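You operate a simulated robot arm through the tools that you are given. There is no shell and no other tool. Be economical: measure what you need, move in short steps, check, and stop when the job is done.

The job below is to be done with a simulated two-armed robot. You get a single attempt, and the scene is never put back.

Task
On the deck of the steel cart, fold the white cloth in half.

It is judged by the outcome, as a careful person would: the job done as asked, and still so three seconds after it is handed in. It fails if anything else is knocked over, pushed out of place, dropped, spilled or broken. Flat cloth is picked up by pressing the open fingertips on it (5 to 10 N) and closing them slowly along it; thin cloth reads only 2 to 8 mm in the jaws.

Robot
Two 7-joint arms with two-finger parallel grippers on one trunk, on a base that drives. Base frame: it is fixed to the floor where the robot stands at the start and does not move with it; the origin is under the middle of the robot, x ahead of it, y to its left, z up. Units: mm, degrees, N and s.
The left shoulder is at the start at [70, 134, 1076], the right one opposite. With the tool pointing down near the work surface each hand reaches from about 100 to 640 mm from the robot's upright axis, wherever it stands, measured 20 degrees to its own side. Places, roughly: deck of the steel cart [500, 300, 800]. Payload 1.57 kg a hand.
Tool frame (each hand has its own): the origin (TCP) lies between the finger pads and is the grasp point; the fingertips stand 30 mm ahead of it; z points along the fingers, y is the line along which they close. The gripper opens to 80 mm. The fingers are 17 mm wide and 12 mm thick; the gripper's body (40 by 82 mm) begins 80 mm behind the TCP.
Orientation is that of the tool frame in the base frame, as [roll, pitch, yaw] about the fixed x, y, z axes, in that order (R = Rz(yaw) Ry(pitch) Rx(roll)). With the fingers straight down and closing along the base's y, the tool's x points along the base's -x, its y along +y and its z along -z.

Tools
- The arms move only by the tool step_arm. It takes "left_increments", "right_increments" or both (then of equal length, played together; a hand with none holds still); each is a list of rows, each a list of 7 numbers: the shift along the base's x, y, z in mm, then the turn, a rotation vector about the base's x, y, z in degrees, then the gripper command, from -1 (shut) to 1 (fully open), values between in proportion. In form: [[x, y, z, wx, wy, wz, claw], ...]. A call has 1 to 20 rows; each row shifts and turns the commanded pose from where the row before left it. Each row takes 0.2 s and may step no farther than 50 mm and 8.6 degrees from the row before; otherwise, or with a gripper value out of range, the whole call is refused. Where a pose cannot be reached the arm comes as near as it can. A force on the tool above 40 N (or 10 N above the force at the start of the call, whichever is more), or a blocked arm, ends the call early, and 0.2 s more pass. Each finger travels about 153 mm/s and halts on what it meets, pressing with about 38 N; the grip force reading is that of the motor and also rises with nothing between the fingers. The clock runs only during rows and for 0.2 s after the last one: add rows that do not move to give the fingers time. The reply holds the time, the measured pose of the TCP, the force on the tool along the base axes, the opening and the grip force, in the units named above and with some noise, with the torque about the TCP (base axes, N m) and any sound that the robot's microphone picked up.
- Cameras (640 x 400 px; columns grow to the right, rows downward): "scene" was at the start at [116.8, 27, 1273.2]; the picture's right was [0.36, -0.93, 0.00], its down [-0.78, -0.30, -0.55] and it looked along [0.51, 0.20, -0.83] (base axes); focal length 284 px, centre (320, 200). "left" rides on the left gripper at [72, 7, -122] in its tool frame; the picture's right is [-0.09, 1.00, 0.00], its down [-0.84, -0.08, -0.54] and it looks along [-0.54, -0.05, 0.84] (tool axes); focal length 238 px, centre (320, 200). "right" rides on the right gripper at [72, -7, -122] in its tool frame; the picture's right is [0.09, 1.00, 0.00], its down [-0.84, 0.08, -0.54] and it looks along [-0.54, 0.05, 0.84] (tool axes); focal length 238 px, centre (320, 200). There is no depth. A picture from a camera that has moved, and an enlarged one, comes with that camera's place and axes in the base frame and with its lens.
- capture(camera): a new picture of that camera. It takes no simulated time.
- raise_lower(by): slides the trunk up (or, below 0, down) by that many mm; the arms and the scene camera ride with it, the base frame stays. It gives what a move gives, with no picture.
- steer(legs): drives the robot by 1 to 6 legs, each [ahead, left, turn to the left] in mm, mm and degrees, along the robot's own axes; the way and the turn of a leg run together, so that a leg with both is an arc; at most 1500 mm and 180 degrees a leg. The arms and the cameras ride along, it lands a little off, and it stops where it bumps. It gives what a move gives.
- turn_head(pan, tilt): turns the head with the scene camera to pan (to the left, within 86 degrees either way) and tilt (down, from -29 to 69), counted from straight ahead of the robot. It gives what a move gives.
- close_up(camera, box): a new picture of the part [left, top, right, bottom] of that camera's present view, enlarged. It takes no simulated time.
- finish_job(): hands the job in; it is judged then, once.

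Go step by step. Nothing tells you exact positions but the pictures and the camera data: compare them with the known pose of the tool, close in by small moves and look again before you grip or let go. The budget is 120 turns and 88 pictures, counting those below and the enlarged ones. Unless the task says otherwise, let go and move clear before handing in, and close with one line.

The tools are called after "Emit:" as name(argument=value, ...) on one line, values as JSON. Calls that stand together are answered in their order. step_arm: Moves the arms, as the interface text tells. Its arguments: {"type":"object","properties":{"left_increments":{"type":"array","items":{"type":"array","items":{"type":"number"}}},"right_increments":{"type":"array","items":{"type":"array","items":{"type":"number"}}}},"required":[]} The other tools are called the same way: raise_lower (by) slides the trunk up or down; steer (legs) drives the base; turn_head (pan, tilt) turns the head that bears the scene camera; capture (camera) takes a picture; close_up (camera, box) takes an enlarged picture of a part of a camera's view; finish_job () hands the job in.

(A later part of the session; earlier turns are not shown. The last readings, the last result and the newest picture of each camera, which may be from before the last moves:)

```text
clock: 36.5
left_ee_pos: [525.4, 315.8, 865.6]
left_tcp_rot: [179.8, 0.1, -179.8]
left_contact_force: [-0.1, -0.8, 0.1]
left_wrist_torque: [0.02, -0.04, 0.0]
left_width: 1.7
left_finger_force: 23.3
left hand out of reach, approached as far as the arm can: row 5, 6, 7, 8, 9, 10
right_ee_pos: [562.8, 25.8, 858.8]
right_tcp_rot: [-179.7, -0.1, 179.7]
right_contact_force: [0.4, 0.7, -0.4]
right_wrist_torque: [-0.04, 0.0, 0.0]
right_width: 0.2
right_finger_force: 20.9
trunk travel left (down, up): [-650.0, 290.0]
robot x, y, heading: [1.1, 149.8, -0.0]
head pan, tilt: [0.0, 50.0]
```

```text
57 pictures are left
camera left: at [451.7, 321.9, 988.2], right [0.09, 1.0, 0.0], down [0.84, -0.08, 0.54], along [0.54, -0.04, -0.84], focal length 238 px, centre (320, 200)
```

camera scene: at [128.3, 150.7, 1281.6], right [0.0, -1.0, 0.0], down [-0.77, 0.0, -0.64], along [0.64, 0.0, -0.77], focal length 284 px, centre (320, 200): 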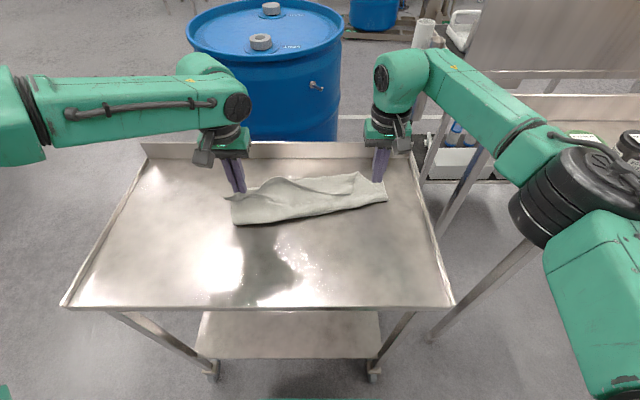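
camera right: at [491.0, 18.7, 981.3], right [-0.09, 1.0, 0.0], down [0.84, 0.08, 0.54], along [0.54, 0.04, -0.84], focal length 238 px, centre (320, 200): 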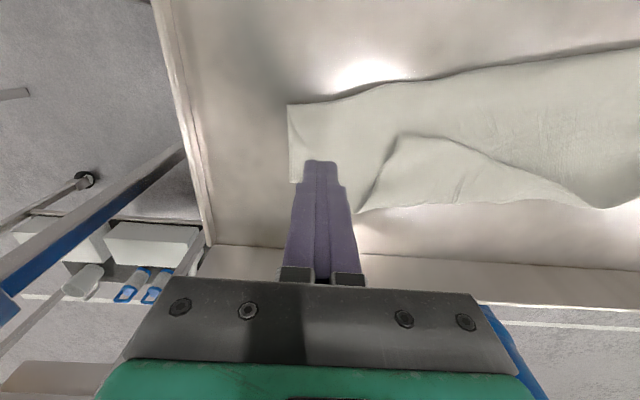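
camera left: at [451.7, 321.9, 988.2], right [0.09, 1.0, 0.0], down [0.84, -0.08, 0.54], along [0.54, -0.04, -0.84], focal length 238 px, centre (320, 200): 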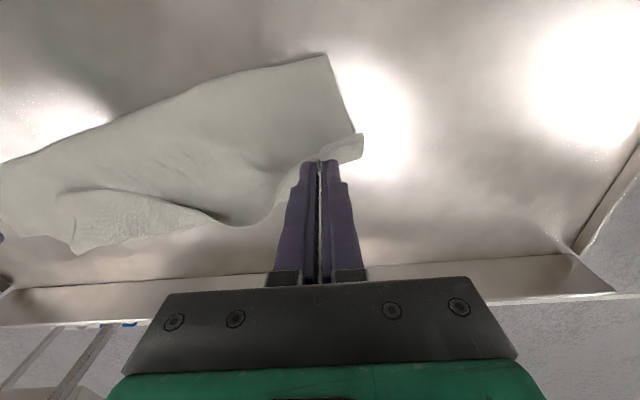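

The left arm ran out of reach and swung outward, which pulled the right corner out of its jaws. The left still holds. I'll bring the hands back 45 mm, drive about 45 mm ahead (the base has roughly 65 mm clear before the cart) and reassess.

Emit:
step_arm(left_increments=[[-15, 0, 0, 0, 0, 0, -1], [-15, 0, 0, 0, 0, 0, -1], [-15, 0, 0, 0, 0, 0, -1], [0, 0, 0, 0, 0, 0, -1]], right_increments=[[-10, 0, 25, 0, 0, 0, -1], [-15, 0, 25, 0, 0, 0, -1], [-20, 0, 20, 0, 0, 0, -1], [0, 0, 0, 0, 0, 0, -1]])

```text
clock: 37.5
left_ee_pos: [479.5, 314.7, 867.5]
left_tcp_rot: [-180.0, 0.0, -180.0]
left_contact_force: [-0.5, -0.2, -1.0]
left_wrist_torque: [-0.02, 0.02, 0.03]
left_width: 1.8
left_finger_force: 23.6
right_ee_pos: [518.0, 28.1, 930.3]
right_tcp_rot: [180.0, 0.0, 180.0]
right_contact_force: [-0.7, -0.5, -0.1]
right_wrist_torque: [0.0, 0.02, 0.04]
right_width: 0.3
right_finger_force: 21.4
trunk travel left (down, up): [-650.0, 290.0]
robot x, y, heading: [-3.2, 152.2, -0.0]
head pan, tilt: [0.0, 50.0]
```

The commanded pose resets to the measured one, which is good. I'll look straight down to check the base-to-cart clearance before driving.

Emit:
turn_head(pan=0, tilt=69)

Emit:
capture(camera="scene")

```text
clock: 38.3
left_ee_pos: [479.1, 313.9, 867.5]
left_tcp_rot: [-179.9, 0.0, 180.0]
left_contact_force: [0.5, 0.0, -0.3]
left_wrist_torque: [0.0, 0.01, -0.01]
left_width: 1.7
left_finger_force: 24.3
right_ee_pos: [517.6, 28.7, 930.2]
right_tcp_rot: [-179.9, -0.1, -180.0]
right_contact_force: [1.0, 0.4, -0.5]
right_wrist_torque: [0.01, -0.02, 0.01]
right_width: 0.0
right_finger_force: 21.0
trunk travel left (down, up): [-650.0, 290.0]
robot x, y, heading: [0.8, 147.7, 0.1]
head pan, tilt: [0.0, 68.8]
```

```text
56 pictures are left
camera scene: at [107.1, 150.8, 1259.7], right [0.0, -1.0, 0.0], down [-0.93, 0.0, -0.36], along [0.36, 0.0, -0.93], focal length 284 px, centre (320, 200)
```

scene: 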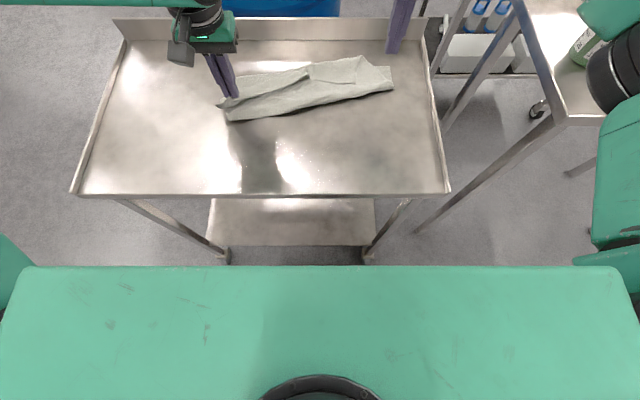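

The cart's legs and shelf are at about x 300–325 and the base front at about 225, so 40 mm ahead is safe.

Emit:
steer(legs=[[40, 0, 0]])

Emit:
turn_head(pan=0, tilt=55)

Emit:
capture(camera="scene")

Emit:
capture(camera="right")

```text
clock: 39.2
left_ee_pos: [518.7, 313.7, 869.1]
left_tcp_rot: [-180.0, 0.0, 180.0]
left_contact_force: [-0.3, 0.1, -0.3]
left_wrist_torque: [-0.03, -0.04, 0.0]
left_width: 1.5
left_finger_force: 23.0
right_ee_pos: [555.6, 28.5, 931.1]
right_tcp_rot: [180.0, 0.2, 180.0]
right_contact_force: [-0.5, -0.5, -0.4]
right_wrist_torque: [0.01, 0.02, 0.02]
right_width: 0.0
right_finger_force: 21.5
trunk travel left (down, up): [-650.0, 290.0]
robot x, y, heading: [38.3, 153.7, 0.3]
head pan, tilt: [0.0, 68.8]
```

```text
clock: 40.0
left_ee_pos: [519.9, 312.8, 868.0]
left_tcp_rot: [179.9, 0.0, 180.0]
left_contact_force: [-0.4, 0.8, 0.0]
left_wrist_torque: [0.0, -0.01, 0.01]
left_width: 1.6
left_finger_force: 23.8
right_ee_pos: [558.0, 27.5, 931.1]
right_tcp_rot: [-180.0, -0.1, 180.0]
right_contact_force: [-0.1, -0.3, 0.5]
right_wrist_torque: [-0.02, 0.0, 0.03]
right_width: 0.4
right_finger_force: 20.8
trunk travel left (down, up): [-650.0, 290.0]
robot x, y, heading: [38.7, 144.4, -0.3]
head pan, tilt: [0.0, 55.0]
```

```text
55 pictures are left
camera scene: at [163.9, 150.9, 1275.0], right [0.0, -1.0, 0.0], down [-0.82, 0.0, -0.57], along [0.57, 0.0, -0.82], focal length 284 px, centre (320, 200)
```

scene: 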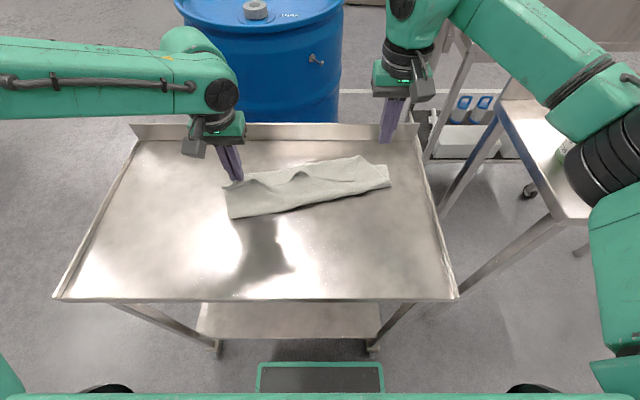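

```text
54 pictures are left
camera right: at [486.2, 21.4, 1052.4], right [-0.09, 1.0, 0.0], down [0.84, 0.08, 0.54], along [0.54, 0.05, -0.84], focal length 238 px, centre (320, 200)
```

right: 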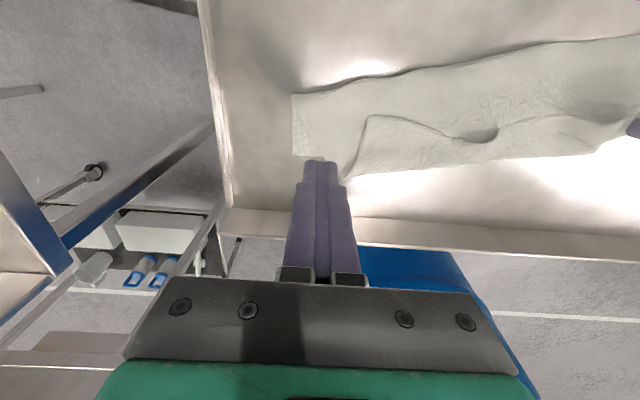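

Emit:
close_up(camera="scene", box=[210, 130, 410, 255])

```text
3.20 times, centred on (310, 192) of scene
camera zoom: at [163.9, 150.9, 1275.0], right [0.0, -1.0, 0.0], down [-0.82, 0.0, -0.57], along [0.57, 0.0, -0.82], focal length 907 px, centre (352, 224)
```

zoom: 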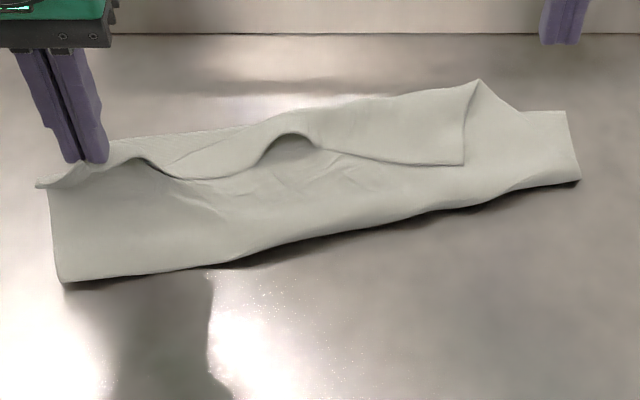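

The right near corner has flipped back on top at about (541,75), so this fold is spoilt. I'll undo it by drawing the left-held corner back towards the robot so the cloth opens out, then redo the fold from the new robot position.

Emit:
step_arm(left_increments=[[-5, 0, 15, 0, 0, 0, -1], [-8, 0, 15, 0, 0, 0, -1], [-12, 0, 10, 0, 0, 0, -1], [-15, 0, 5, 0, 0, 0, -1], [-15, -2, 0, 0, 0, 0, -1], [-15, -2, -5, 0, 0, 0, -1], [-15, -2, -10, 0, 0, 0, -1], [-15, -2, -10, 0, 0, 0, -1], [-15, -2, -10, 0, 0, 0, -1], [-15, -2, -10, 0, 0, 0, -1], [-15, -2, -8, 0, 0, 0, -1], [-15, -2, -6, 0, 0, 0, -1], [0, 0, 0, 0, 0, 0, -1]], right_increments=[[-10, 0, 0, 0, 0, 0, -1], [-15, 0, 0, 0, 0, 0, -1], [-15, 0, 0, 0, 0, 0, -1], [-15, -5, 0, 0, 0, 0, -1], [-15, -5, 0, 0, 0, 0, -1], [-15, -5, 0, 0, 0, 0, -0.9], [-15, -5, 0, 0, 0, 0, -0.8], [-15, -5, 0, 0, 0, 0, -0.7], [-15, -5, 0, 0, 0, 0, -0.6], [-15, -5, 0, 0, 0, 0, -0.5], [-15, -5, 0, 0, 0, 0, -0.4], [-15, 0, 0, 0, 0, 0, -0.3], [0, 0, 0, 0, 0, 0, -0.25]])

Emit:
capture(camera="scene")

```text
clock: 42.8
left_ee_pos: [375.5, 299.9, 859.9]
left_tcp_rot: [-180.0, 0.0, 180.0]
left_contact_force: [0.1, 0.0, -0.4]
left_wrist_torque: [0.0, -0.02, 0.04]
left_width: 1.5
left_finger_force: 23.5
left hand out of reach, approached as far as the arm can: row 12
right_ee_pos: [384.3, -11.7, 930.4]
right_tcp_rot: [180.0, 0.0, 179.9]
right_contact_force: [0.7, -0.7, -0.2]
right_wrist_torque: [0.01, 0.0, 0.01]
right_width: 30.1
right_finger_force: 0.0
trunk travel left (down, up): [-650.0, 290.0]
robot x, y, heading: [37.2, 146.2, 0.2]
head pan, tilt: [0.0, 55.0]
```

```text
52 pictures are left
camera scene: at [163.6, 151.4, 1275.1], right [0.0, -1.0, 0.0], down [-0.82, 0.0, -0.57], along [0.57, 0.0, -0.82], focal length 284 px, centre (320, 200)
```

scene: 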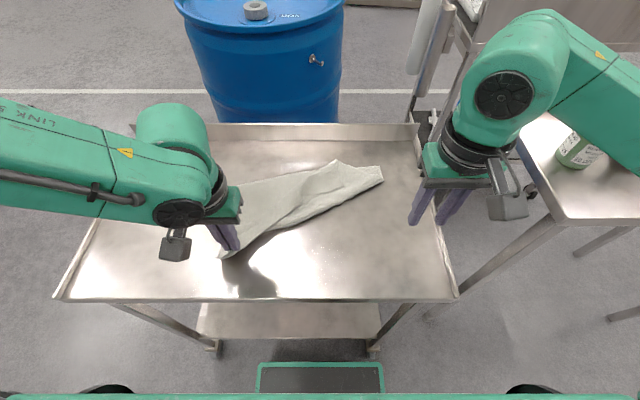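

Emit:
close_up(camera="scene", box=[200, 150, 400, 275])

Emit:
capture(camera="right")

Emit:
capture(camera="left")

```text
3.20 times, centred on (300, 212) of scene
camera zoom: at [163.6, 151.4, 1275.1], right [0.0, -1.0, 0.0], down [-0.82, 0.0, -0.57], along [0.57, 0.0, -0.82], focal length 907 px, centre (384, 160)
```

zoom: 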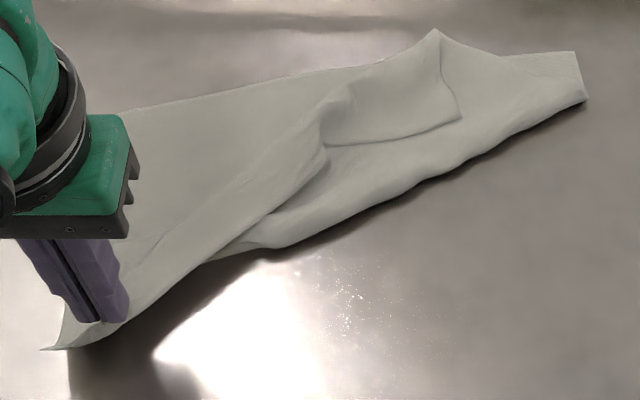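

```text
50 pictures are left
camera right: at [311.4, -18.6, 1052.9], right [-0.09, 1.0, 0.0], down [0.84, 0.08, 0.54], along [0.54, 0.05, -0.84], focal length 238 px, centre (320, 200)
```

right: 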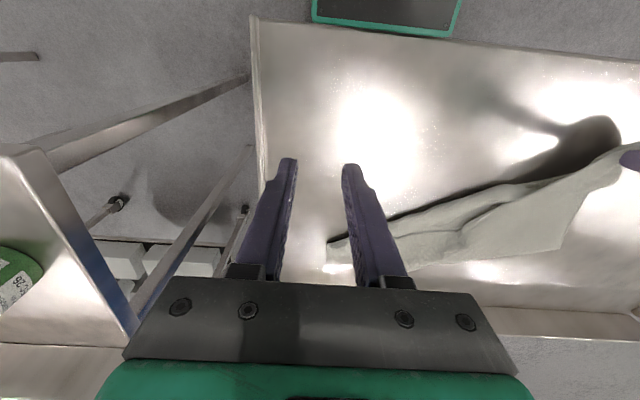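

```text
49 pictures are left
camera left: at [302.6, 306.6, 981.5], right [0.09, 1.0, 0.0], down [0.84, -0.08, 0.54], along [0.54, -0.05, -0.84], focal length 238 px, centre (320, 200)
```

left: 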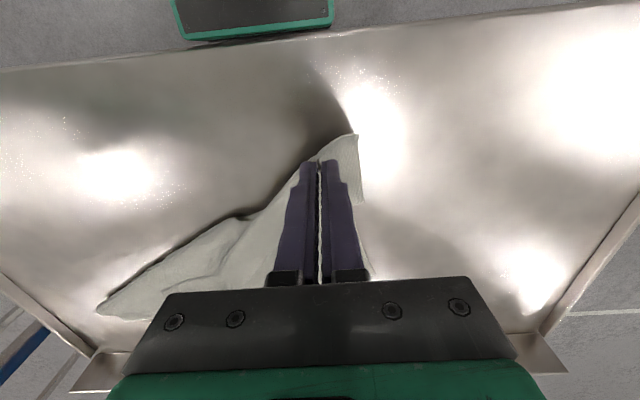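

The right near corner now lies as a flap at about (523,102) on top of the other layers. I'll bring the right hand over it to pinch it.

Emit:
step_arm(right_increments=[[28, 28, -10, 0, 0, 0, -0.25], [28, 29, -15, 0, 0, 0, -0.25], [28, 29, -15, 0, 0, 0, -0.25], [28, 29, -15, 0, 0, 0, -0.25], [28, 29, -15, 0, 0, 0, -0.25], [0, 0, 0, 0, 0, 0, -0.25]])

Emit:
capture(camera="right")

```text
clock: 44.2
left_ee_pos: [375.7, 299.5, 860.0]
left_tcp_rot: [180.0, 0.0, 180.0]
left_contact_force: [-0.2, -0.1, -0.2]
left_wrist_torque: [0.02, -0.04, 0.04]
left_width: 1.7
left_finger_force: 23.7
right_ee_pos: [520.3, 132.3, 860.7]
right_tcp_rot: [-180.0, 0.1, 180.0]
right_contact_force: [-0.4, -0.6, -0.6]
right_wrist_torque: [0.03, 0.01, 0.02]
right_width: 29.8
right_finger_force: 0.0
trunk travel left (down, up): [-650.0, 290.0]
robot x, y, heading: [39.4, 151.5, 0.2]
head pan, tilt: [0.0, 55.0]
```

```text
48 pictures are left
camera right: at [449.8, 125.0, 983.1], right [-0.09, 1.0, 0.0], down [0.84, 0.08, 0.54], along [0.54, 0.05, -0.84], focal length 238 px, centre (320, 200)
```

right: 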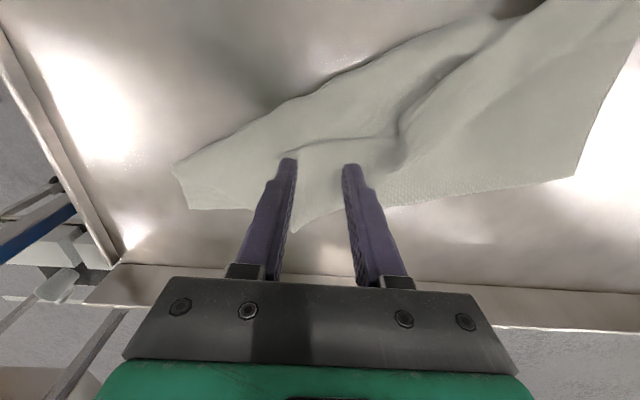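

Emit:
step_arm(right_increments=[[4, 4, -10, 0, 0, 0, -0.25], [0, 0, -10, 0, 0, 0, -0.25], [0, 0, -3, 0, 0, 0, -0.25], [0, 0, -2, 0, 0, 0, -0.25], [0, 0, 0, 0, 0, 0, -0.25]])

Emit:
close_up(camera="right", box=[220, 100, 420, 225])

```text
clock: 45.4
left_ee_pos: [374.5, 299.5, 859.8]
left_tcp_rot: [-180.0, 0.0, 179.9]
left_contact_force: [-0.3, -0.1, 0.4]
left_wrist_torque: [0.02, -0.02, 0.01]
left_width: 2.1
left_finger_force: 22.9
right_ee_pos: [527.9, 135.5, 836.1]
right_tcp_rot: [179.9, -0.1, 179.9]
right_contact_force: [0.4, 0.2, -0.2]
right_wrist_torque: [-0.01, 0.0, 0.0]
right_width: 30.1
right_finger_force: 0.0
trunk travel left (down, up): [-650.0, 290.0]
robot x, y, heading: [35.0, 148.7, 0.0]
head pan, tilt: [0.0, 55.0]
```

```text
3.20 times, centred on (320, 162) of right
camera zoom: at [454.9, 129.5, 957.9], right [-0.09, 1.0, 0.0], down [0.84, 0.08, 0.54], along [0.54, 0.05, -0.84], focal length 763 px, centre (320, 320)
```

zoom: 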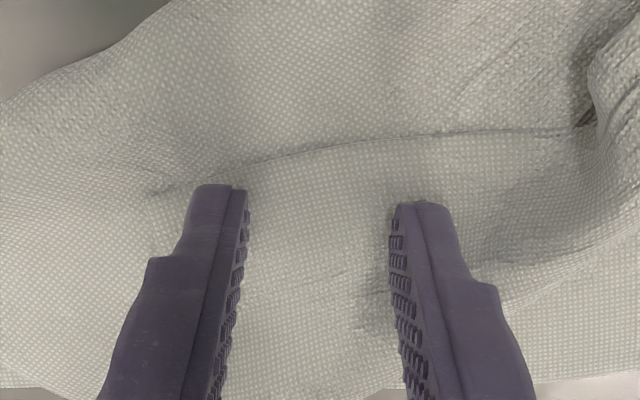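

The fingers straddle the flap just inside its edge. I'll press gently.

Emit:
step_arm(right_increments=[[0, 0, -1.5, 0, 0, 0, -0.25], [0, 0, -1, 0, 0, 0, -0.25], [0, 0, 0, 0, 0, 0, -0.25]])

```text
clock: 46.2
left_ee_pos: [374.3, 299.2, 859.5]
left_tcp_rot: [-180.0, -0.1, 180.0]
left_contact_force: [1.0, 0.4, 0.3]
left_wrist_torque: [-0.03, 0.01, -0.02]
left_width: 1.8
left_finger_force: 23.5
right_ee_pos: [527.4, 138.8, 832.3]
right_tcp_rot: [179.9, 0.1, -180.0]
right_contact_force: [0.5, -0.8, 4.8]
right_wrist_torque: [-0.06, -0.01, 0.0]
right_width: 30.1
right_finger_force: 0.1
trunk travel left (down, up): [-650.0, 290.0]
robot x, y, heading: [39.5, 148.4, -0.2]
head pan, tilt: [0.0, 55.0]
```

Emit:
step_arm(right_increments=[[0, 0, -0.3, 0, 0, 0, -0.28], [0, 0, 0, 0, 0, 0, -0.31], [0, 0, 0, 0, 0, 0, -0.34], [0, 0, 0, 0, 0, 0, -0.37], [0, 0, 0, 0, 0, 0, -0.4], [0, 0, 0, 0, 0, 0, -0.43], [0, 0, 0, 0, 0, 0, -0.46], [0, 0, 0, 0, 0, 0, -0.49], [0, 0, 0, 0, 0, 0, -0.52], [0, 0, 0, 0, 0, 0, -0.56], [0, 0, 0, 0, 0, 0, -0.6], [0, 0, 0, 0, 0, 0, -0.64], [0, 0, 0, 0, 0, 0, -0.68], [0, 0, 0, 0, 0, 0, -0.72]])

Emit:
close_up(camera="right", box=[220, 100, 420, 225])

```text
clock: 49.2
left_ee_pos: [374.0, 298.4, 860.9]
left_tcp_rot: [179.9, 0.0, -180.0]
left_contact_force: [0.4, 0.6, 0.3]
left_wrist_torque: [0.0, 0.0, 0.0]
left_width: 1.6
left_finger_force: 23.7
right_ee_pos: [527.3, 137.3, 832.8]
right_tcp_rot: [-180.0, 0.2, 180.0]
right_contact_force: [-0.7, 0.4, 7.8]
right_wrist_torque: [0.03, 0.02, 0.01]
right_width: 11.1
right_finger_force: 0.1
trunk travel left (down, up): [-650.0, 290.0]
robot x, y, heading: [37.4, 147.7, -0.0]
head pan, tilt: [0.0, 55.0]
```

```text
3.20 times, centred on (320, 162) of right
camera zoom: at [453.6, 129.4, 955.4], right [-0.09, 1.0, 0.0], down [0.84, 0.08, 0.54], along [0.54, 0.05, -0.84], focal length 763 px, centre (320, 320)
```

zoom: 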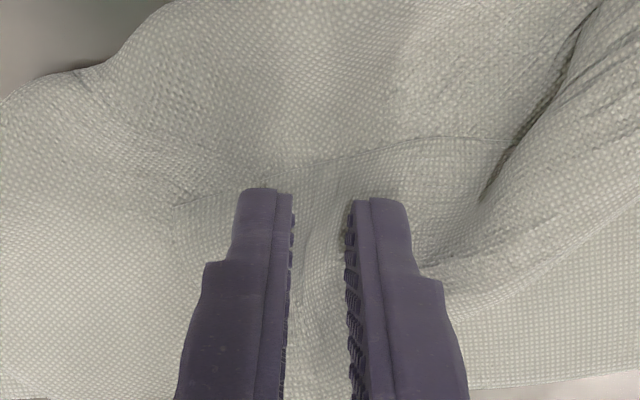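

Emit:
step_arm(right_increments=[[0, 0, 0, 0, 0, 0, -0.76], [0, 0, 0, 0, 0, 0, -0.8], [0, 0, 0, 0, 0, 0, -0.84], [0, 0, 0, 0, 0, 0, -0.88], [0, 0, 0, 0, 0, 0, -0.92], [0, 0, 0, 0, 0, 0, -0.96], [0, 0, 0, 0, 0, 0, -1], [0, 0, 0, 0, 0, 0, -1], [0, 0, 0, 0, 0, 0, -1], [0, 0, 5, 0, 0, 0, -1], [0, 0, 10, 0, 0, 0, -1], [0, 0, 15, 0, 0, 0, -1], [0, 0, 0, 0, 0, 0, -1]])

Emit:
capture(camera="right")

Emit:
close_up(camera="scene", box=[200, 130, 400, 255])

```text
clock: 52.0
left_ee_pos: [374.5, 299.4, 861.6]
left_tcp_rot: [179.9, -0.1, -180.0]
left_contact_force: [-0.7, -0.2, 0.5]
left_wrist_torque: [-0.02, -0.01, 0.0]
left_width: 2.0
left_finger_force: 23.6
right_ee_pos: [527.5, 136.4, 863.0]
right_tcp_rot: [-180.0, 0.0, 180.0]
right_contact_force: [0.2, -0.7, 1.1]
right_wrist_torque: [-0.03, 0.01, -0.02]
right_width: 1.7
right_finger_force: 23.9
trunk travel left (down, up): [-650.0, 290.0]
robot x, y, heading: [45.4, 147.6, -0.1]
head pan, tilt: [0.0, 55.0]
```

```text
45 pictures are left
camera right: at [454.6, 129.2, 984.8], right [-0.09, 1.0, 0.0], down [0.84, 0.08, 0.54], along [0.54, 0.05, -0.84], focal length 238 px, centre (320, 200)
```

right: 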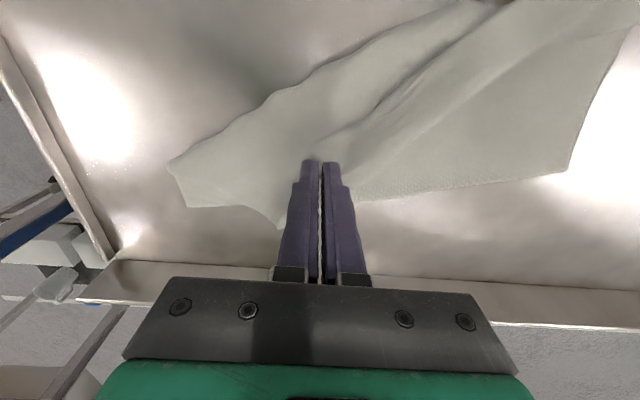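

```text
3.20 times, centred on (300, 192) of scene
camera zoom: at [163.4, 150.9, 1275.1], right [0.0, -1.0, 0.0], down [-0.82, 0.0, -0.57], along [0.57, 0.0, -0.82], focal length 907 px, centre (384, 224)
```

zoom: 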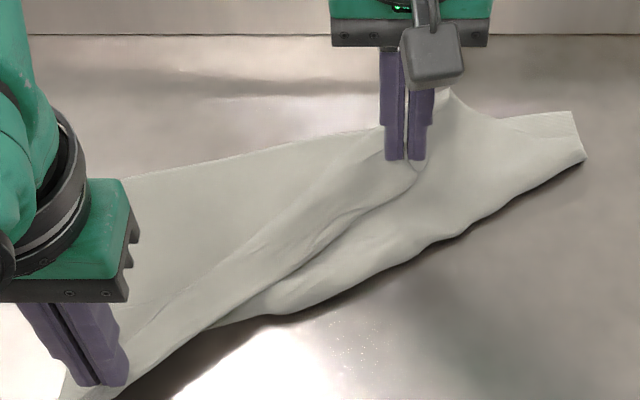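

The flap alone appears to be pinched. I'll swing the right hand in an arc around the left to open the cloth out again.

Emit:
step_arm(right_increments=[[0, -5, 15, 0, 0, 0, -1], [-5, -8, 15, 0, 0, 0, -1], [-10, -10, 5, 0, 0, 0, -1], [-12, -10, 0, 0, 0, 0, -1], [-14, -10, 0, 0, 0, 0, -1], [-14, -8, 0, 0, 0, 0, -1], [-14, -8, 0, 0, 0, 0, -1], [-14, -6, 0, 0, 0, 0, -1], [-14, -5, -4, 0, 0, 0, -1], [-14, -4, -6, 0, 0, 0, -1], [-14, -3, -8, 0, 0, 0, -1], [-14, -3, -8, 0, 0, 0, -1], [-14, -2, -8, 0, 0, 0, -1], [0, 0, 0, 0, 0, 0, -1]])

Emit:
capture(camera="scene")

Emit:
capture(camera="right")

```text
clock: 55.0
left_ee_pos: [375.1, 298.8, 861.0]
left_tcp_rot: [-180.0, -0.1, -180.0]
left_contact_force: [-0.5, -10.0, -0.1]
left_wrist_torque: [-0.34, 0.0, -0.04]
left_width: 2.0
left_finger_force: 23.2
right_ee_pos: [374.4, 55.2, 862.7]
right_tcp_rot: [179.9, 0.0, -179.9]
right_contact_force: [0.7, 9.6, -0.8]
right_wrist_torque: [0.31, 0.04, 0.03]
right_width: 1.9
right_finger_force: 23.9
trunk travel left (down, up): [-650.0, 290.0]
robot x, y, heading: [39.2, 145.0, -0.3]
head pan, tilt: [0.0, 55.0]
```

```text
43 pictures are left
camera scene: at [163.4, 151.0, 1275.1], right [0.0, -1.0, 0.0], down [-0.82, 0.0, -0.57], along [0.57, 0.0, -0.82], focal length 284 px, centre (320, 200)
```

scene: 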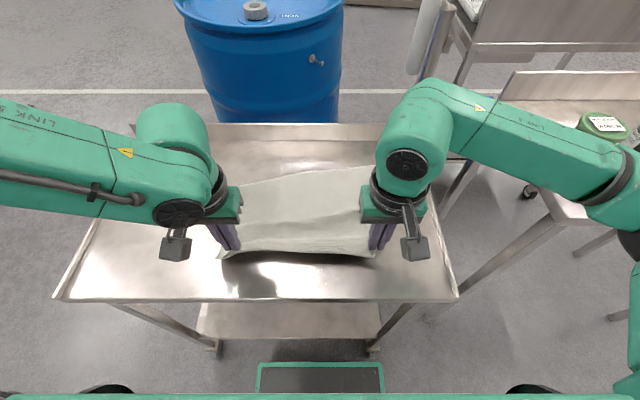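

```text
42 pictures are left
camera right: at [302.0, 47.6, 985.7], right [-0.09, 1.0, 0.0], down [0.84, 0.08, 0.54], along [0.54, 0.05, -0.84], focal length 238 px, centre (320, 200)
```

right: 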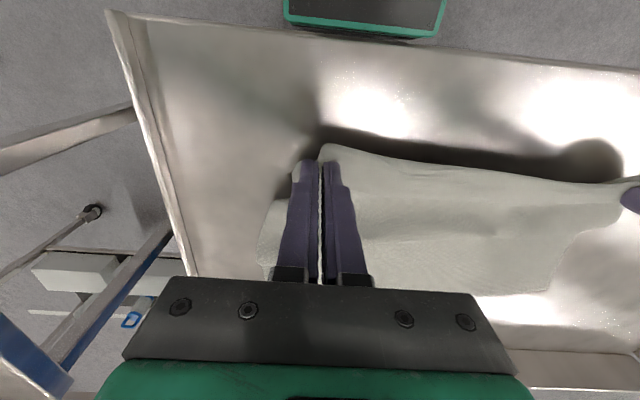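

The cloth is open again and taut between the hands (10 N). I'll relax the tension slightly and check the far-left area.

Emit:
step_arm(right_increments=[[0, 2, 0, 0, 0, 0, -1], [0, 0, 0, 0, 0, 0, -1]])

Emit:
close_up(camera="scene", box=[200, 150, 400, 275])

Emit:
capture(camera="left")

```text
clock: 55.6
left_ee_pos: [375.3, 299.5, 861.0]
left_tcp_rot: [-180.0, -0.1, -180.0]
left_contact_force: [-0.8, -7.9, 0.4]
left_wrist_torque: [-0.24, 0.01, -0.06]
left_width: 1.7
left_finger_force: 23.4
right_ee_pos: [374.1, 56.5, 864.0]
right_tcp_rot: [179.9, 0.0, -180.0]
right_contact_force: [-0.5, 6.9, -0.1]
right_wrist_torque: [0.24, -0.02, 0.0]
right_width: 2.1
right_finger_force: 24.0
trunk travel left (down, up): [-650.0, 290.0]
robot x, y, heading: [40.0, 153.6, -0.1]
head pan, tilt: [0.0, 55.0]
```

```text
3.20 times, centred on (300, 212) of scene
camera zoom: at [163.2, 150.8, 1275.1], right [0.0, -1.0, 0.0], down [-0.82, 0.0, -0.57], along [0.57, 0.0, -0.82], focal length 907 px, centre (384, 160)
```

zoom: 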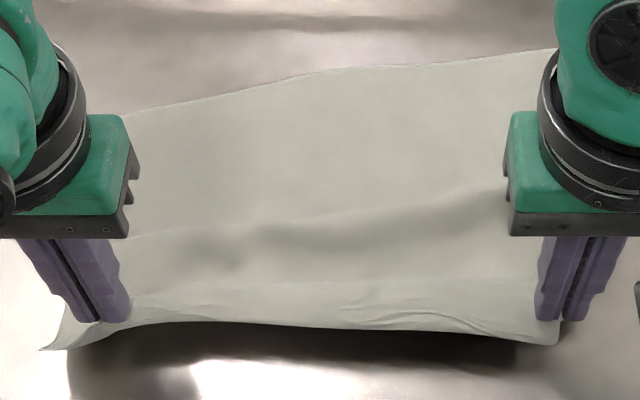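

```text
40 pictures are left
camera left: at [302.5, 306.2, 981.7], right [0.09, 1.0, 0.0], down [0.84, -0.08, 0.54], along [0.54, -0.05, -0.84], focal length 238 px, centre (320, 200)
```

left: 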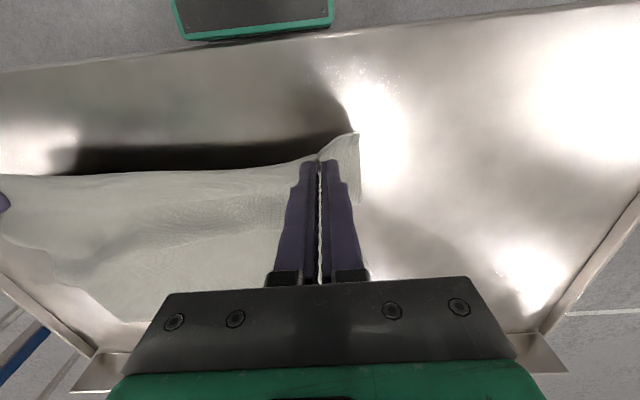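

The far edge now lies slightly skewed, from about (588,1) to (531,325). The cloth itself is fine, so I'll match the near edge to that line and raise both hands over the intended fold line first.

Emit:
step_arm(left_increments=[[0, -2, 10, 0, 0, 0, -1], [0, -1, 10, 0, 0, 0, -1], [3, -1, 10, 0, 0, 0, -1], [3, -1, 10, 0, 0, 0, -1], [4, -1, 10, 0, 0, 0, -1], [4, -1, 10, 0, 0, 0, -1], [4, -2, 10, 0, 0, 0, -1], [4, -2, 10, 0, 0, 0, -1], [4, -1, 8, 0, 0, 0, -1], [4, -1, 6, 0, 0, 0, -1], [0, 0, 0, 0, 0, 0, -1]], right_increments=[[0, 0, 10, 0, 0, 0, -1], [6, 0, 10, 0, 0, 0, -1], [8, 0, 10, 0, 0, 0, -1], [10, 0, 10, 0, 0, 0, -1], [10, -1, 10, 0, 0, 0, -1], [10, -1, 10, 0, 0, 0, -1], [10, -1, 10, 0, 0, 0, -1], [10, -1, 10, 0, 0, 0, -1], [10, 0, 8, 0, 0, 0, -1], [10, 0, 4, 0, 0, 0, -1], [0, 0, 0, 0, 0, 0, -1]])

Emit:
capture(camera="scene")

Emit:
capture(camera="right")

```text
clock: 58.0
left_ee_pos: [405.6, 284.5, 952.5]
left_tcp_rot: [180.0, -0.1, 180.0]
left_contact_force: [0.2, -1.4, 0.1]
left_wrist_torque: [-0.07, -0.05, 0.0]
left_width: 1.7
left_finger_force: 23.2
right_ee_pos: [458.6, 52.4, 955.5]
right_tcp_rot: [-180.0, 0.0, 180.0]
right_contact_force: [-0.2, 1.8, -0.5]
right_wrist_torque: [0.06, 0.04, 0.02]
right_width: 1.6
right_finger_force: 23.3
trunk travel left (down, up): [-650.0, 290.0]
robot x, y, heading: [43.5, 150.4, -0.1]
head pan, tilt: [0.0, 55.0]
```

```text
39 pictures are left
camera scene: at [163.0, 150.9, 1275.2], right [0.0, -1.0, 0.0], down [-0.82, 0.0, -0.57], along [0.57, 0.0, -0.82], focal length 284 px, centre (320, 200)
```

scene: 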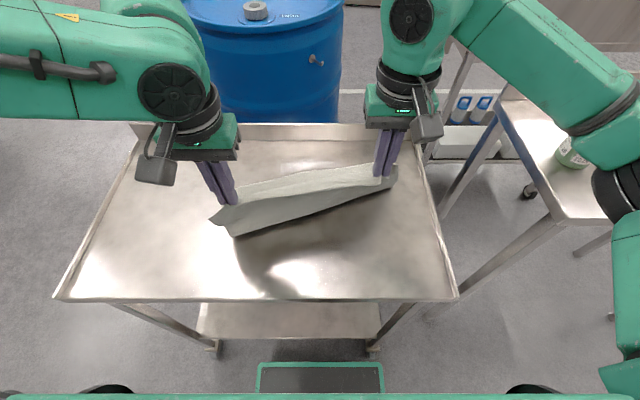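

```text
38 pictures are left
camera right: at [385.8, 45.2, 1077.9], right [-0.09, 1.0, 0.0], down [0.84, 0.08, 0.54], along [0.54, 0.05, -0.84], focal length 238 px, centre (320, 200)
```

right: 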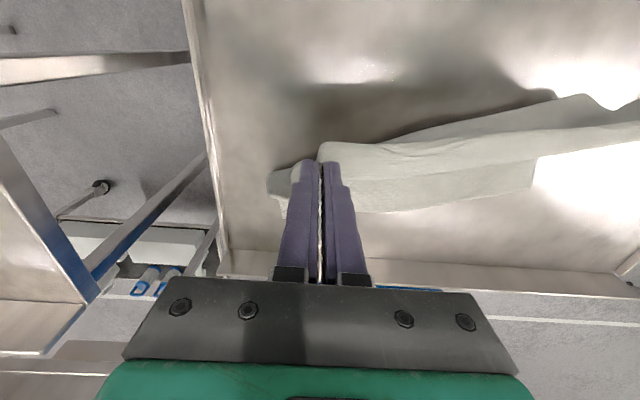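

The cloth hangs cleanly over its middle. I'll take the first half of the arc down and check the reach.

Emit:
step_arm(left_increments=[[15, -1, -1, 0, 0, 0, -1], [15, -1, -3, 0, 0, 0, -1], [14, -1, -5, 0, 0, 0, -1], [14, 0, -6, 0, 0, 0, -1], [12, 0, -8, 0, 0, 0, -1], [12, 0, -10, 0, 0, 0, -1], [0, 0, 0, 0, 0, 0, -1]], right_increments=[[15, -1, -1, 0, 0, 0, -1], [15, -1, -3, 0, 0, 0, -1], [14, -1, -5, 0, 0, 0, -1], [14, -1, -6, 0, 0, 0, -1], [12, -1, -8, 0, 0, 0, -1], [12, -1, -10, 0, 0, 0, -1], [0, 0, 0, 0, 0, 0, -1]])

```text
clock: 59.6
left_ee_pos: [487.2, 282.2, 921.3]
left_tcp_rot: [-180.0, 0.0, -180.0]
left_contact_force: [1.0, -3.7, 0.2]
left_wrist_torque: [-0.16, -0.02, 0.01]
left_width: 1.9
left_finger_force: 23.7
right_ee_pos: [539.7, 46.9, 923.4]
right_tcp_rot: [-180.0, 0.0, -179.8]
right_contact_force: [-1.5, 3.1, 0.1]
right_wrist_torque: [0.14, 0.03, 0.01]
right_width: 2.0
right_finger_force: 23.4
trunk travel left (down, up): [-650.0, 290.0]
robot x, y, heading: [38.3, 150.7, 0.0]
head pan, tilt: [0.0, 55.0]
```

Both hands are in reach and holding. I'll continue down to about 25 mm above the deck.

Emit:
step_arm(left_increments=[[9, 0, -11, 0, 0, 0, -1], [9, 0, -13, 0, 0, 0, -1], [6, 0, -13, 0, 0, 0, -1], [6, 0, -14, 0, 0, 0, -1], [3, 0, -6, 0, 0, 0, -1], [0, 0, 0, 0, 0, 0, -1]], right_increments=[[9, 0, -11, 0, 0, 0, -1], [9, 0, -13, 0, 0, 0, -1], [6, 0, -13, 0, 0, 0, -1], [6, 0, -14, 0, 0, 0, -1], [3, 0, -6, 0, 0, 0, -1], [0, 0, 0, 0, 0, 0, -1]])

Emit:
capture(camera="scene")

Emit:
capture(camera="right")

Emit:
capture(camera="left")

```text
clock: 61.0
left_ee_pos: [520.7, 281.9, 863.0]
left_tcp_rot: [-180.0, 0.0, 179.9]
left_contact_force: [1.2, -4.8, 0.2]
left_wrist_torque: [-0.19, -0.03, 0.03]
left_width: 1.9
left_finger_force: 23.8
right_ee_pos: [573.0, 46.3, 865.0]
right_tcp_rot: [179.9, -0.1, -179.9]
right_contact_force: [-1.3, 5.8, -0.5]
right_wrist_torque: [0.16, 0.01, 0.0]
right_width: 2.0
right_finger_force: 23.8
trunk travel left (down, up): [-650.0, 290.0]
robot x, y, heading: [42.4, 150.9, 0.1]
head pan, tilt: [0.0, 55.0]
```

```text
37 pictures are left
camera scene: at [163.1, 150.9, 1275.1], right [0.0, -1.0, 0.0], down [-0.82, 0.0, -0.57], along [0.57, 0.0, -0.82], focal length 284 px, centre (320, 200)
```

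scene: 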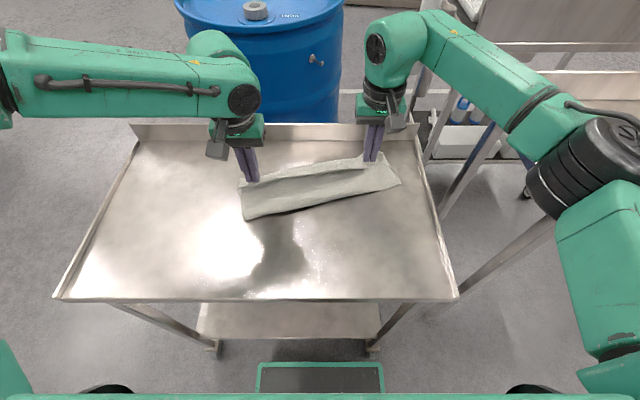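

```text
36 pictures are left
camera right: at [500.7, 39.3, 987.8], right [-0.09, 1.0, 0.0], down [0.84, 0.08, 0.54], along [0.54, 0.05, -0.84], focal length 238 px, centre (320, 200)
```

right: 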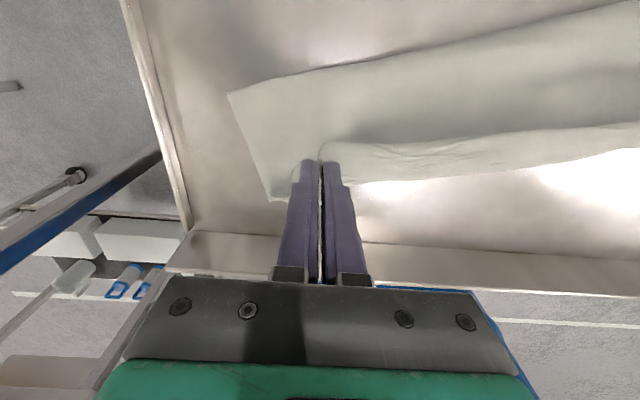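

```text
35 pictures are left
camera left: at [447.5, 289.7, 984.8], right [0.09, 1.0, 0.0], down [0.84, -0.08, 0.54], along [0.54, -0.05, -0.84], focal length 238 px, centre (320, 200)
```

left: 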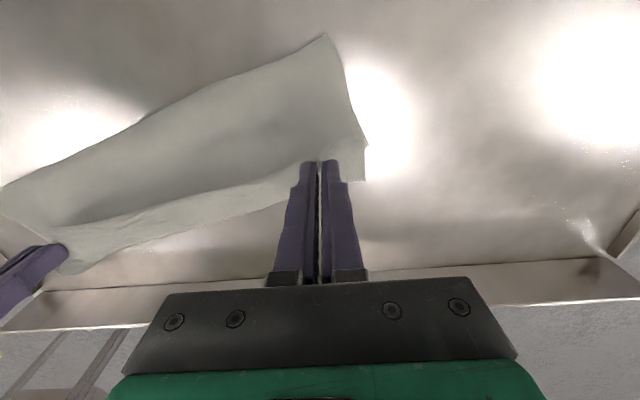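

Emit:
close_up(camera="right", box=[210, 80, 410, 205])

Emit:
close_up(camera="scene", box=[225, 125, 425, 250])

```text
3.20 times, centred on (310, 142) of right
camera zoom: at [500.7, 39.3, 987.8], right [-0.09, 1.0, 0.0], down [0.84, 0.08, 0.54], along [0.54, 0.05, -0.84], focal length 763 px, centre (352, 384)
```

zoom: 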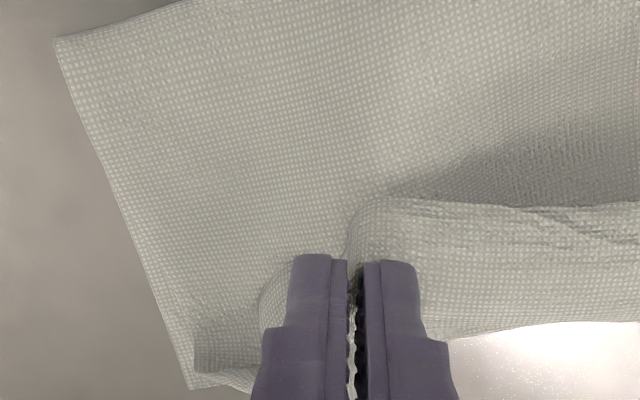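

```text
3.20 times, centred on (325, 188) of scene
camera zoom: at [163.1, 150.9, 1275.1], right [0.0, -1.0, 0.0], down [-0.82, 0.0, -0.57], along [0.57, 0.0, -0.82], focal length 907 px, centre (304, 240)
```

zoom: 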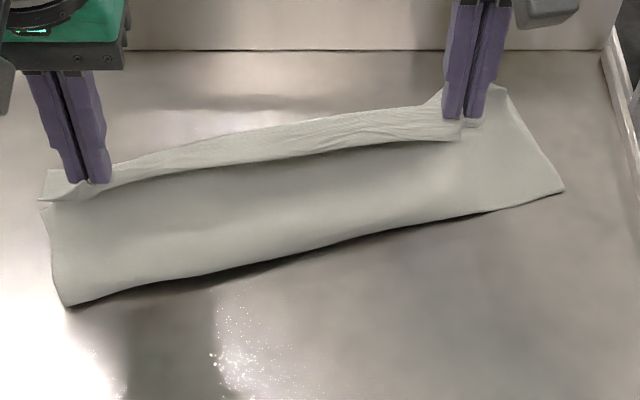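

The fold is nearly down and looks even. I'll lower both hands to just touch the lower layer.

Emit:
step_arm(left_increments=[[2, 0, -8, 0, 0, 0, -1], [1, 0, -8, 0, 0, 0, -1], [1, 0, -7, 0, 0, 0, -1], [0, 0, -4, 0, 0, 0, -1], [0, 0, 0, 0, 0, 0, -1]], right_increments=[[2, 0, -8, 0, 0, 0, -1], [1, 0, -8, 0, 0, 0, -1], [1, 0, -8, 0, 0, 0, -1], [0, 0, -5, 0, 0, 0, -1], [0, 0, 0, 0, 0, 0, -1]])

Emit:
close_up(camera="scene", box=[225, 125, 425, 250])

Emit:
capture(camera="right")

Emit:
capture(camera="left")

```text
clock: 62.2
left_ee_pos: [524.8, 283.1, 837.3]
left_tcp_rot: [-180.0, 0.0, -180.0]
left_contact_force: [1.1, -5.4, 0.8]
left_wrist_torque: [-0.15, -0.05, -0.02]
left_width: 1.6
left_finger_force: 23.3
right_ee_pos: [577.6, 46.7, 836.0]
right_tcp_rot: [-179.9, 0.0, -179.9]
right_contact_force: [-1.5, 5.4, 0.2]
right_wrist_torque: [0.13, 0.04, 0.03]
right_width: 2.2
right_finger_force: 23.5
trunk travel left (down, up): [-650.0, 290.0]
robot x, y, heading: [38.3, 146.6, -0.1]
head pan, tilt: [0.0, 55.0]
```

```text
3.20 times, centred on (325, 188) of scene
camera zoom: at [163.0, 150.9, 1275.2], right [0.0, -1.0, 0.0], down [-0.82, 0.0, -0.57], along [0.57, 0.0, -0.82], focal length 907 px, centre (304, 240)
```

zoom: 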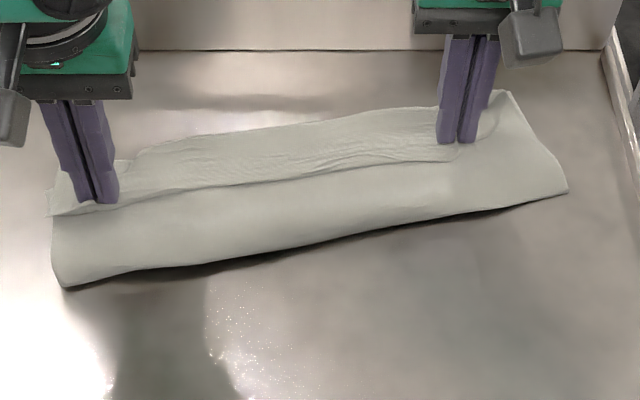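

```text
31 pictures are left
camera right: at [504.5, 39.2, 959.0], right [-0.09, 1.0, 0.0], down [0.84, 0.08, 0.54], along [0.54, 0.05, -0.84], focal length 238 px, centre (320, 200)
```

right: 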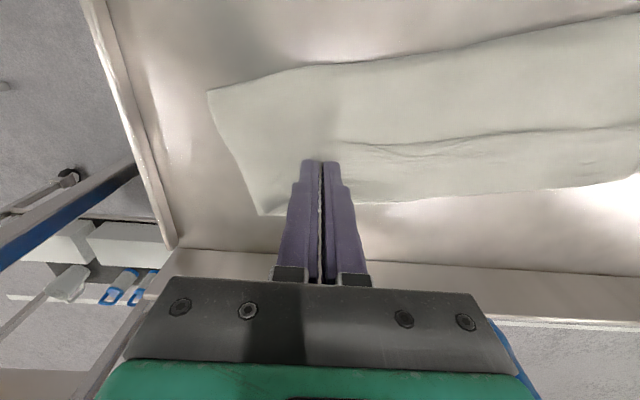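

```text
30 pictures are left
camera left: at [451.8, 289.8, 958.7], right [0.09, 1.0, 0.0], down [0.84, -0.08, 0.54], along [0.54, -0.05, -0.84], focal length 238 px, centre (320, 200)
```

left: 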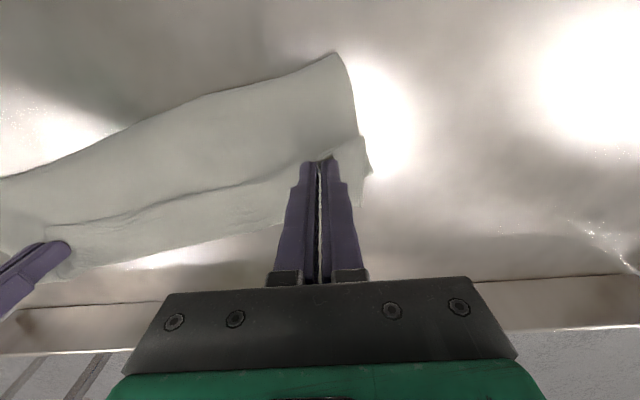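

The top layer reaches only x about 577 and bulges with its edge doubled back, since the fold line sits at x about 505. I'll lift slightly and draw both hands 30 mm further forward to roll it out, watching the left reach.

Emit:
step_arm(left_increments=[[0, 0, 8, 0, 0, 0, -1], [5, 0, 6, 0, 0, 0, -1], [6, 0, 0, 0, 0, 0, -1], [6, 0, 0, 0, 0, 0, -1], [0, 0, 0, 0, 0, 0, -1]], right_increments=[[0, 0, 8, 0, 0, 0, -1], [5, 0, 6, 0, 0, 0, -1], [6, 0, 0, 0, 0, 0, -1], [6, 0, 0, 0, 0, 0, -1], [0, 0, 0, 0, 0, 0, -1]])

```text
clock: 63.4
left_ee_pos: [538.5, 283.9, 851.6]
left_tcp_rot: [-179.9, 0.1, 180.0]
left_contact_force: [1.5, -9.3, -0.8]
left_wrist_torque: [-0.28, -0.07, -0.06]
left_width: 1.6
left_finger_force: 23.6
left hand out of reach, approached as far as the arm can: row 4
right_ee_pos: [594.2, 46.0, 850.9]
right_tcp_rot: [179.9, 0.0, -180.0]
right_contact_force: [-1.7, 8.4, -0.2]
right_wrist_torque: [0.28, 0.08, 0.03]
right_width: 2.0
right_finger_force: 23.7
trunk travel left (down, up): [-650.0, 290.0]
robot x, y, heading: [41.3, 152.1, -0.1]
head pan, tilt: [0.0, 55.0]
```

The left hand is at its limit again, so driving a little further forward would carry both hands evenly. I'll check the base-to-cart clearance.

Emit:
close_up(camera="scene", box=[190, 290, 410, 400])

Emit:
capture(camera="left")

```text
2.91 times, centred on (300, 345) of scene
camera zoom: at [163.3, 150.8, 1275.1], right [0.0, -1.0, 0.0], down [-0.82, 0.0, -0.57], along [0.57, 0.0, -0.82], focal length 825 px, centre (378, -222)
```

zoom: 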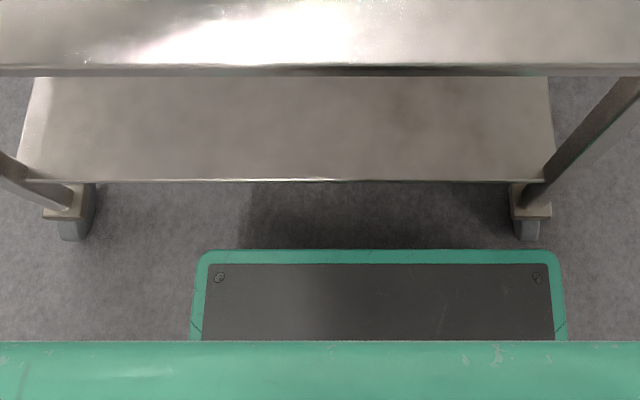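

```text
28 pictures are left
camera left: at [465.9, 292.0, 973.3], right [0.09, 1.0, 0.0], down [0.84, -0.08, 0.54], along [0.54, -0.05, -0.84], focal length 238 px, centre (320, 200)
```

left: 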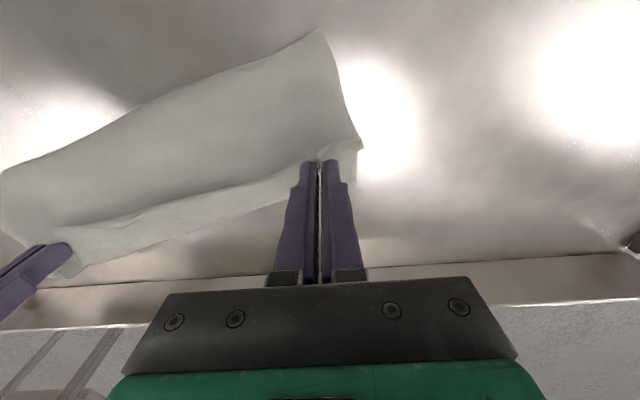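

The gap to the right-hand caster is about 30 mm. A 15 mm drive ahead is safe and carries both hands forward together.

Emit:
steer(legs=[[15, 0, 0]])

Emit:
capture(camera="right")

Emit:
close_up(camera="scene", box=[225, 125, 425, 250])

```text
clock: 64.2
left_ee_pos: [552.2, 284.9, 853.0]
left_tcp_rot: [-179.9, 0.1, 180.0]
left_contact_force: [2.0, -9.2, 0.2]
left_wrist_torque: [-0.29, -0.11, 0.0]
left_width: 1.6
left_finger_force: 23.4
right_ee_pos: [607.6, 45.5, 851.9]
right_tcp_rot: [179.9, 0.1, 180.0]
right_contact_force: [-3.0, 9.9, 0.5]
right_wrist_torque: [0.29, 0.05, 0.03]
right_width: 1.9
right_finger_force: 23.7
trunk travel left (down, up): [-650.0, 290.0]
robot x, y, heading: [54.9, 146.0, -0.1]
head pan, tilt: [0.0, 55.0]
```

```text
27 pictures are left
camera right: at [534.8, 39.2, 974.2], right [-0.09, 1.0, 0.0], down [0.84, 0.08, 0.54], along [0.54, 0.05, -0.84], focal length 238 px, centre (320, 200)
```

right: 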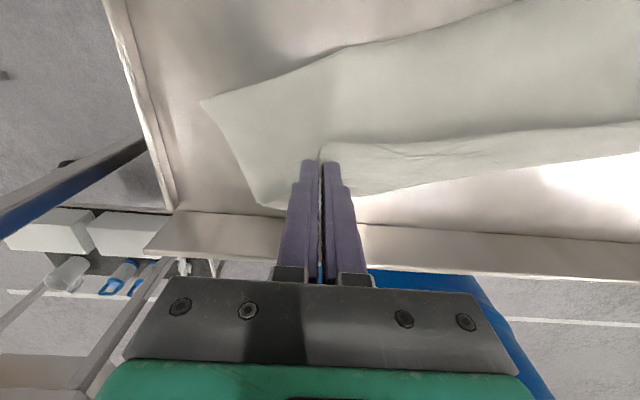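

```text
3.20 times, centred on (325, 188) of scene
camera zoom: at [175.7, 150.9, 1275.4], right [0.0, -1.0, 0.0], down [-0.82, 0.0, -0.57], along [0.57, 0.0, -0.82], focal length 907 px, centre (304, 240)
```

zoom: 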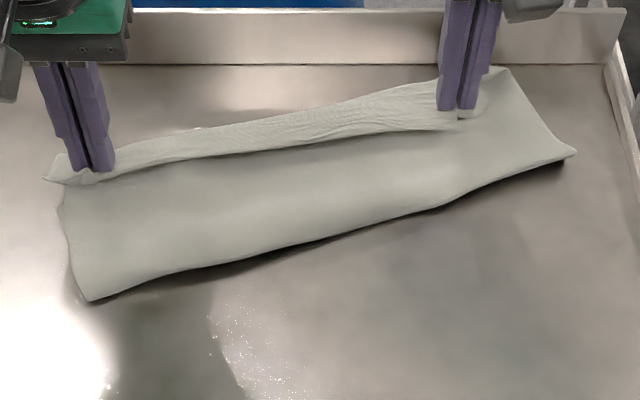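

The right side is dragging and the layers are bunched, so this would not come out as a clean half. I'll unfold back to flat: both hands up and back, then use the base to draw the cloth straight.

Emit:
step_arm(left_increments=[[-4, -1, 12, 0, 0, 0, -1], [-6, 0, 12, 0, 0, 0, -1], [-8, 0, 12, 0, 0, 0, -1], [-10, 0, 12, 0, 0, 0, -1], [-12, 0, 12, 0, 0, 0, -1], [-12, 0, 8, 0, 0, 0, -1], [-12, 0, 4, 0, 0, 0, -1], [-12, 0, 0, 0, 0, 0, -1], [-12, 0, -4, 0, 0, 0, -1], [-12, 0, -8, 0, 0, 0, -1], [-12, 0, -10, 0, 0, 0, -1], [-12, 0, -12, 0, 0, 0, -1], [-12, 0, -12, 0, 0, 0, -1], [-10, 0, -12, 0, 0, 0, -1], [0, 0, 0, 0, 0, 0, -1]], right_increments=[[-8, 1, 12, 0, 0, 0, -1], [-10, 0, 12, 0, 0, 0, -1], [-14, 0, 12, 0, 0, 0, -1], [-16, 0, 12, 0, 0, 0, -1], [-16, 0, 12, 0, 0, 0, -1], [-16, 0, 8, 0, 0, 0, -1], [-16, 0, 4, 0, 0, 0, -1], [-16, 0, 0, 0, 0, 0, -1], [-16, 0, -4, 0, 0, 0, -1], [-16, 0, -8, 0, 0, 0, -1], [-16, 0, -10, 0, 0, 0, -1], [-16, 0, -12, 0, 0, 0, -1], [-16, 0, -12, 0, 0, 0, -1], [-14, 0, -12, 0, 0, 0, -1], [0, 0, 0, 0, 0, 0, -1]])

Emit:
capture(camera="scene")

```text
clock: 67.3
left_ee_pos: [408.2, 285.2, 867.5]
left_tcp_rot: [-179.8, 0.1, 180.0]
left_contact_force: [-0.3, -0.6, -0.2]
left_wrist_torque: [-0.02, 0.0, -0.03]
left_width: 1.7
left_finger_force: 23.3
right_ee_pos: [402.6, 47.5, 864.5]
right_tcp_rot: [179.9, 0.0, -180.0]
right_contact_force: [-0.1, 1.1, -0.3]
right_wrist_torque: [0.01, 0.01, 0.03]
right_width: 2.2
right_finger_force: 23.2
trunk travel left (down, up): [-650.0, 290.0]
robot x, y, heading: [56.6, 148.7, -0.1]
head pan, tilt: [0.0, 55.0]
```

```text
25 pictures are left
camera scene: at [178.4, 150.9, 1275.1], right [0.0, -1.0, 0.0], down [-0.82, 0.0, -0.57], along [0.57, 0.0, -0.82], focal length 284 px, centre (320, 200)
```

scene: 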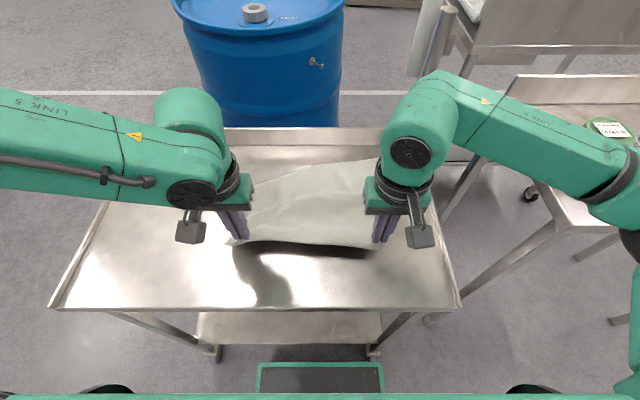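

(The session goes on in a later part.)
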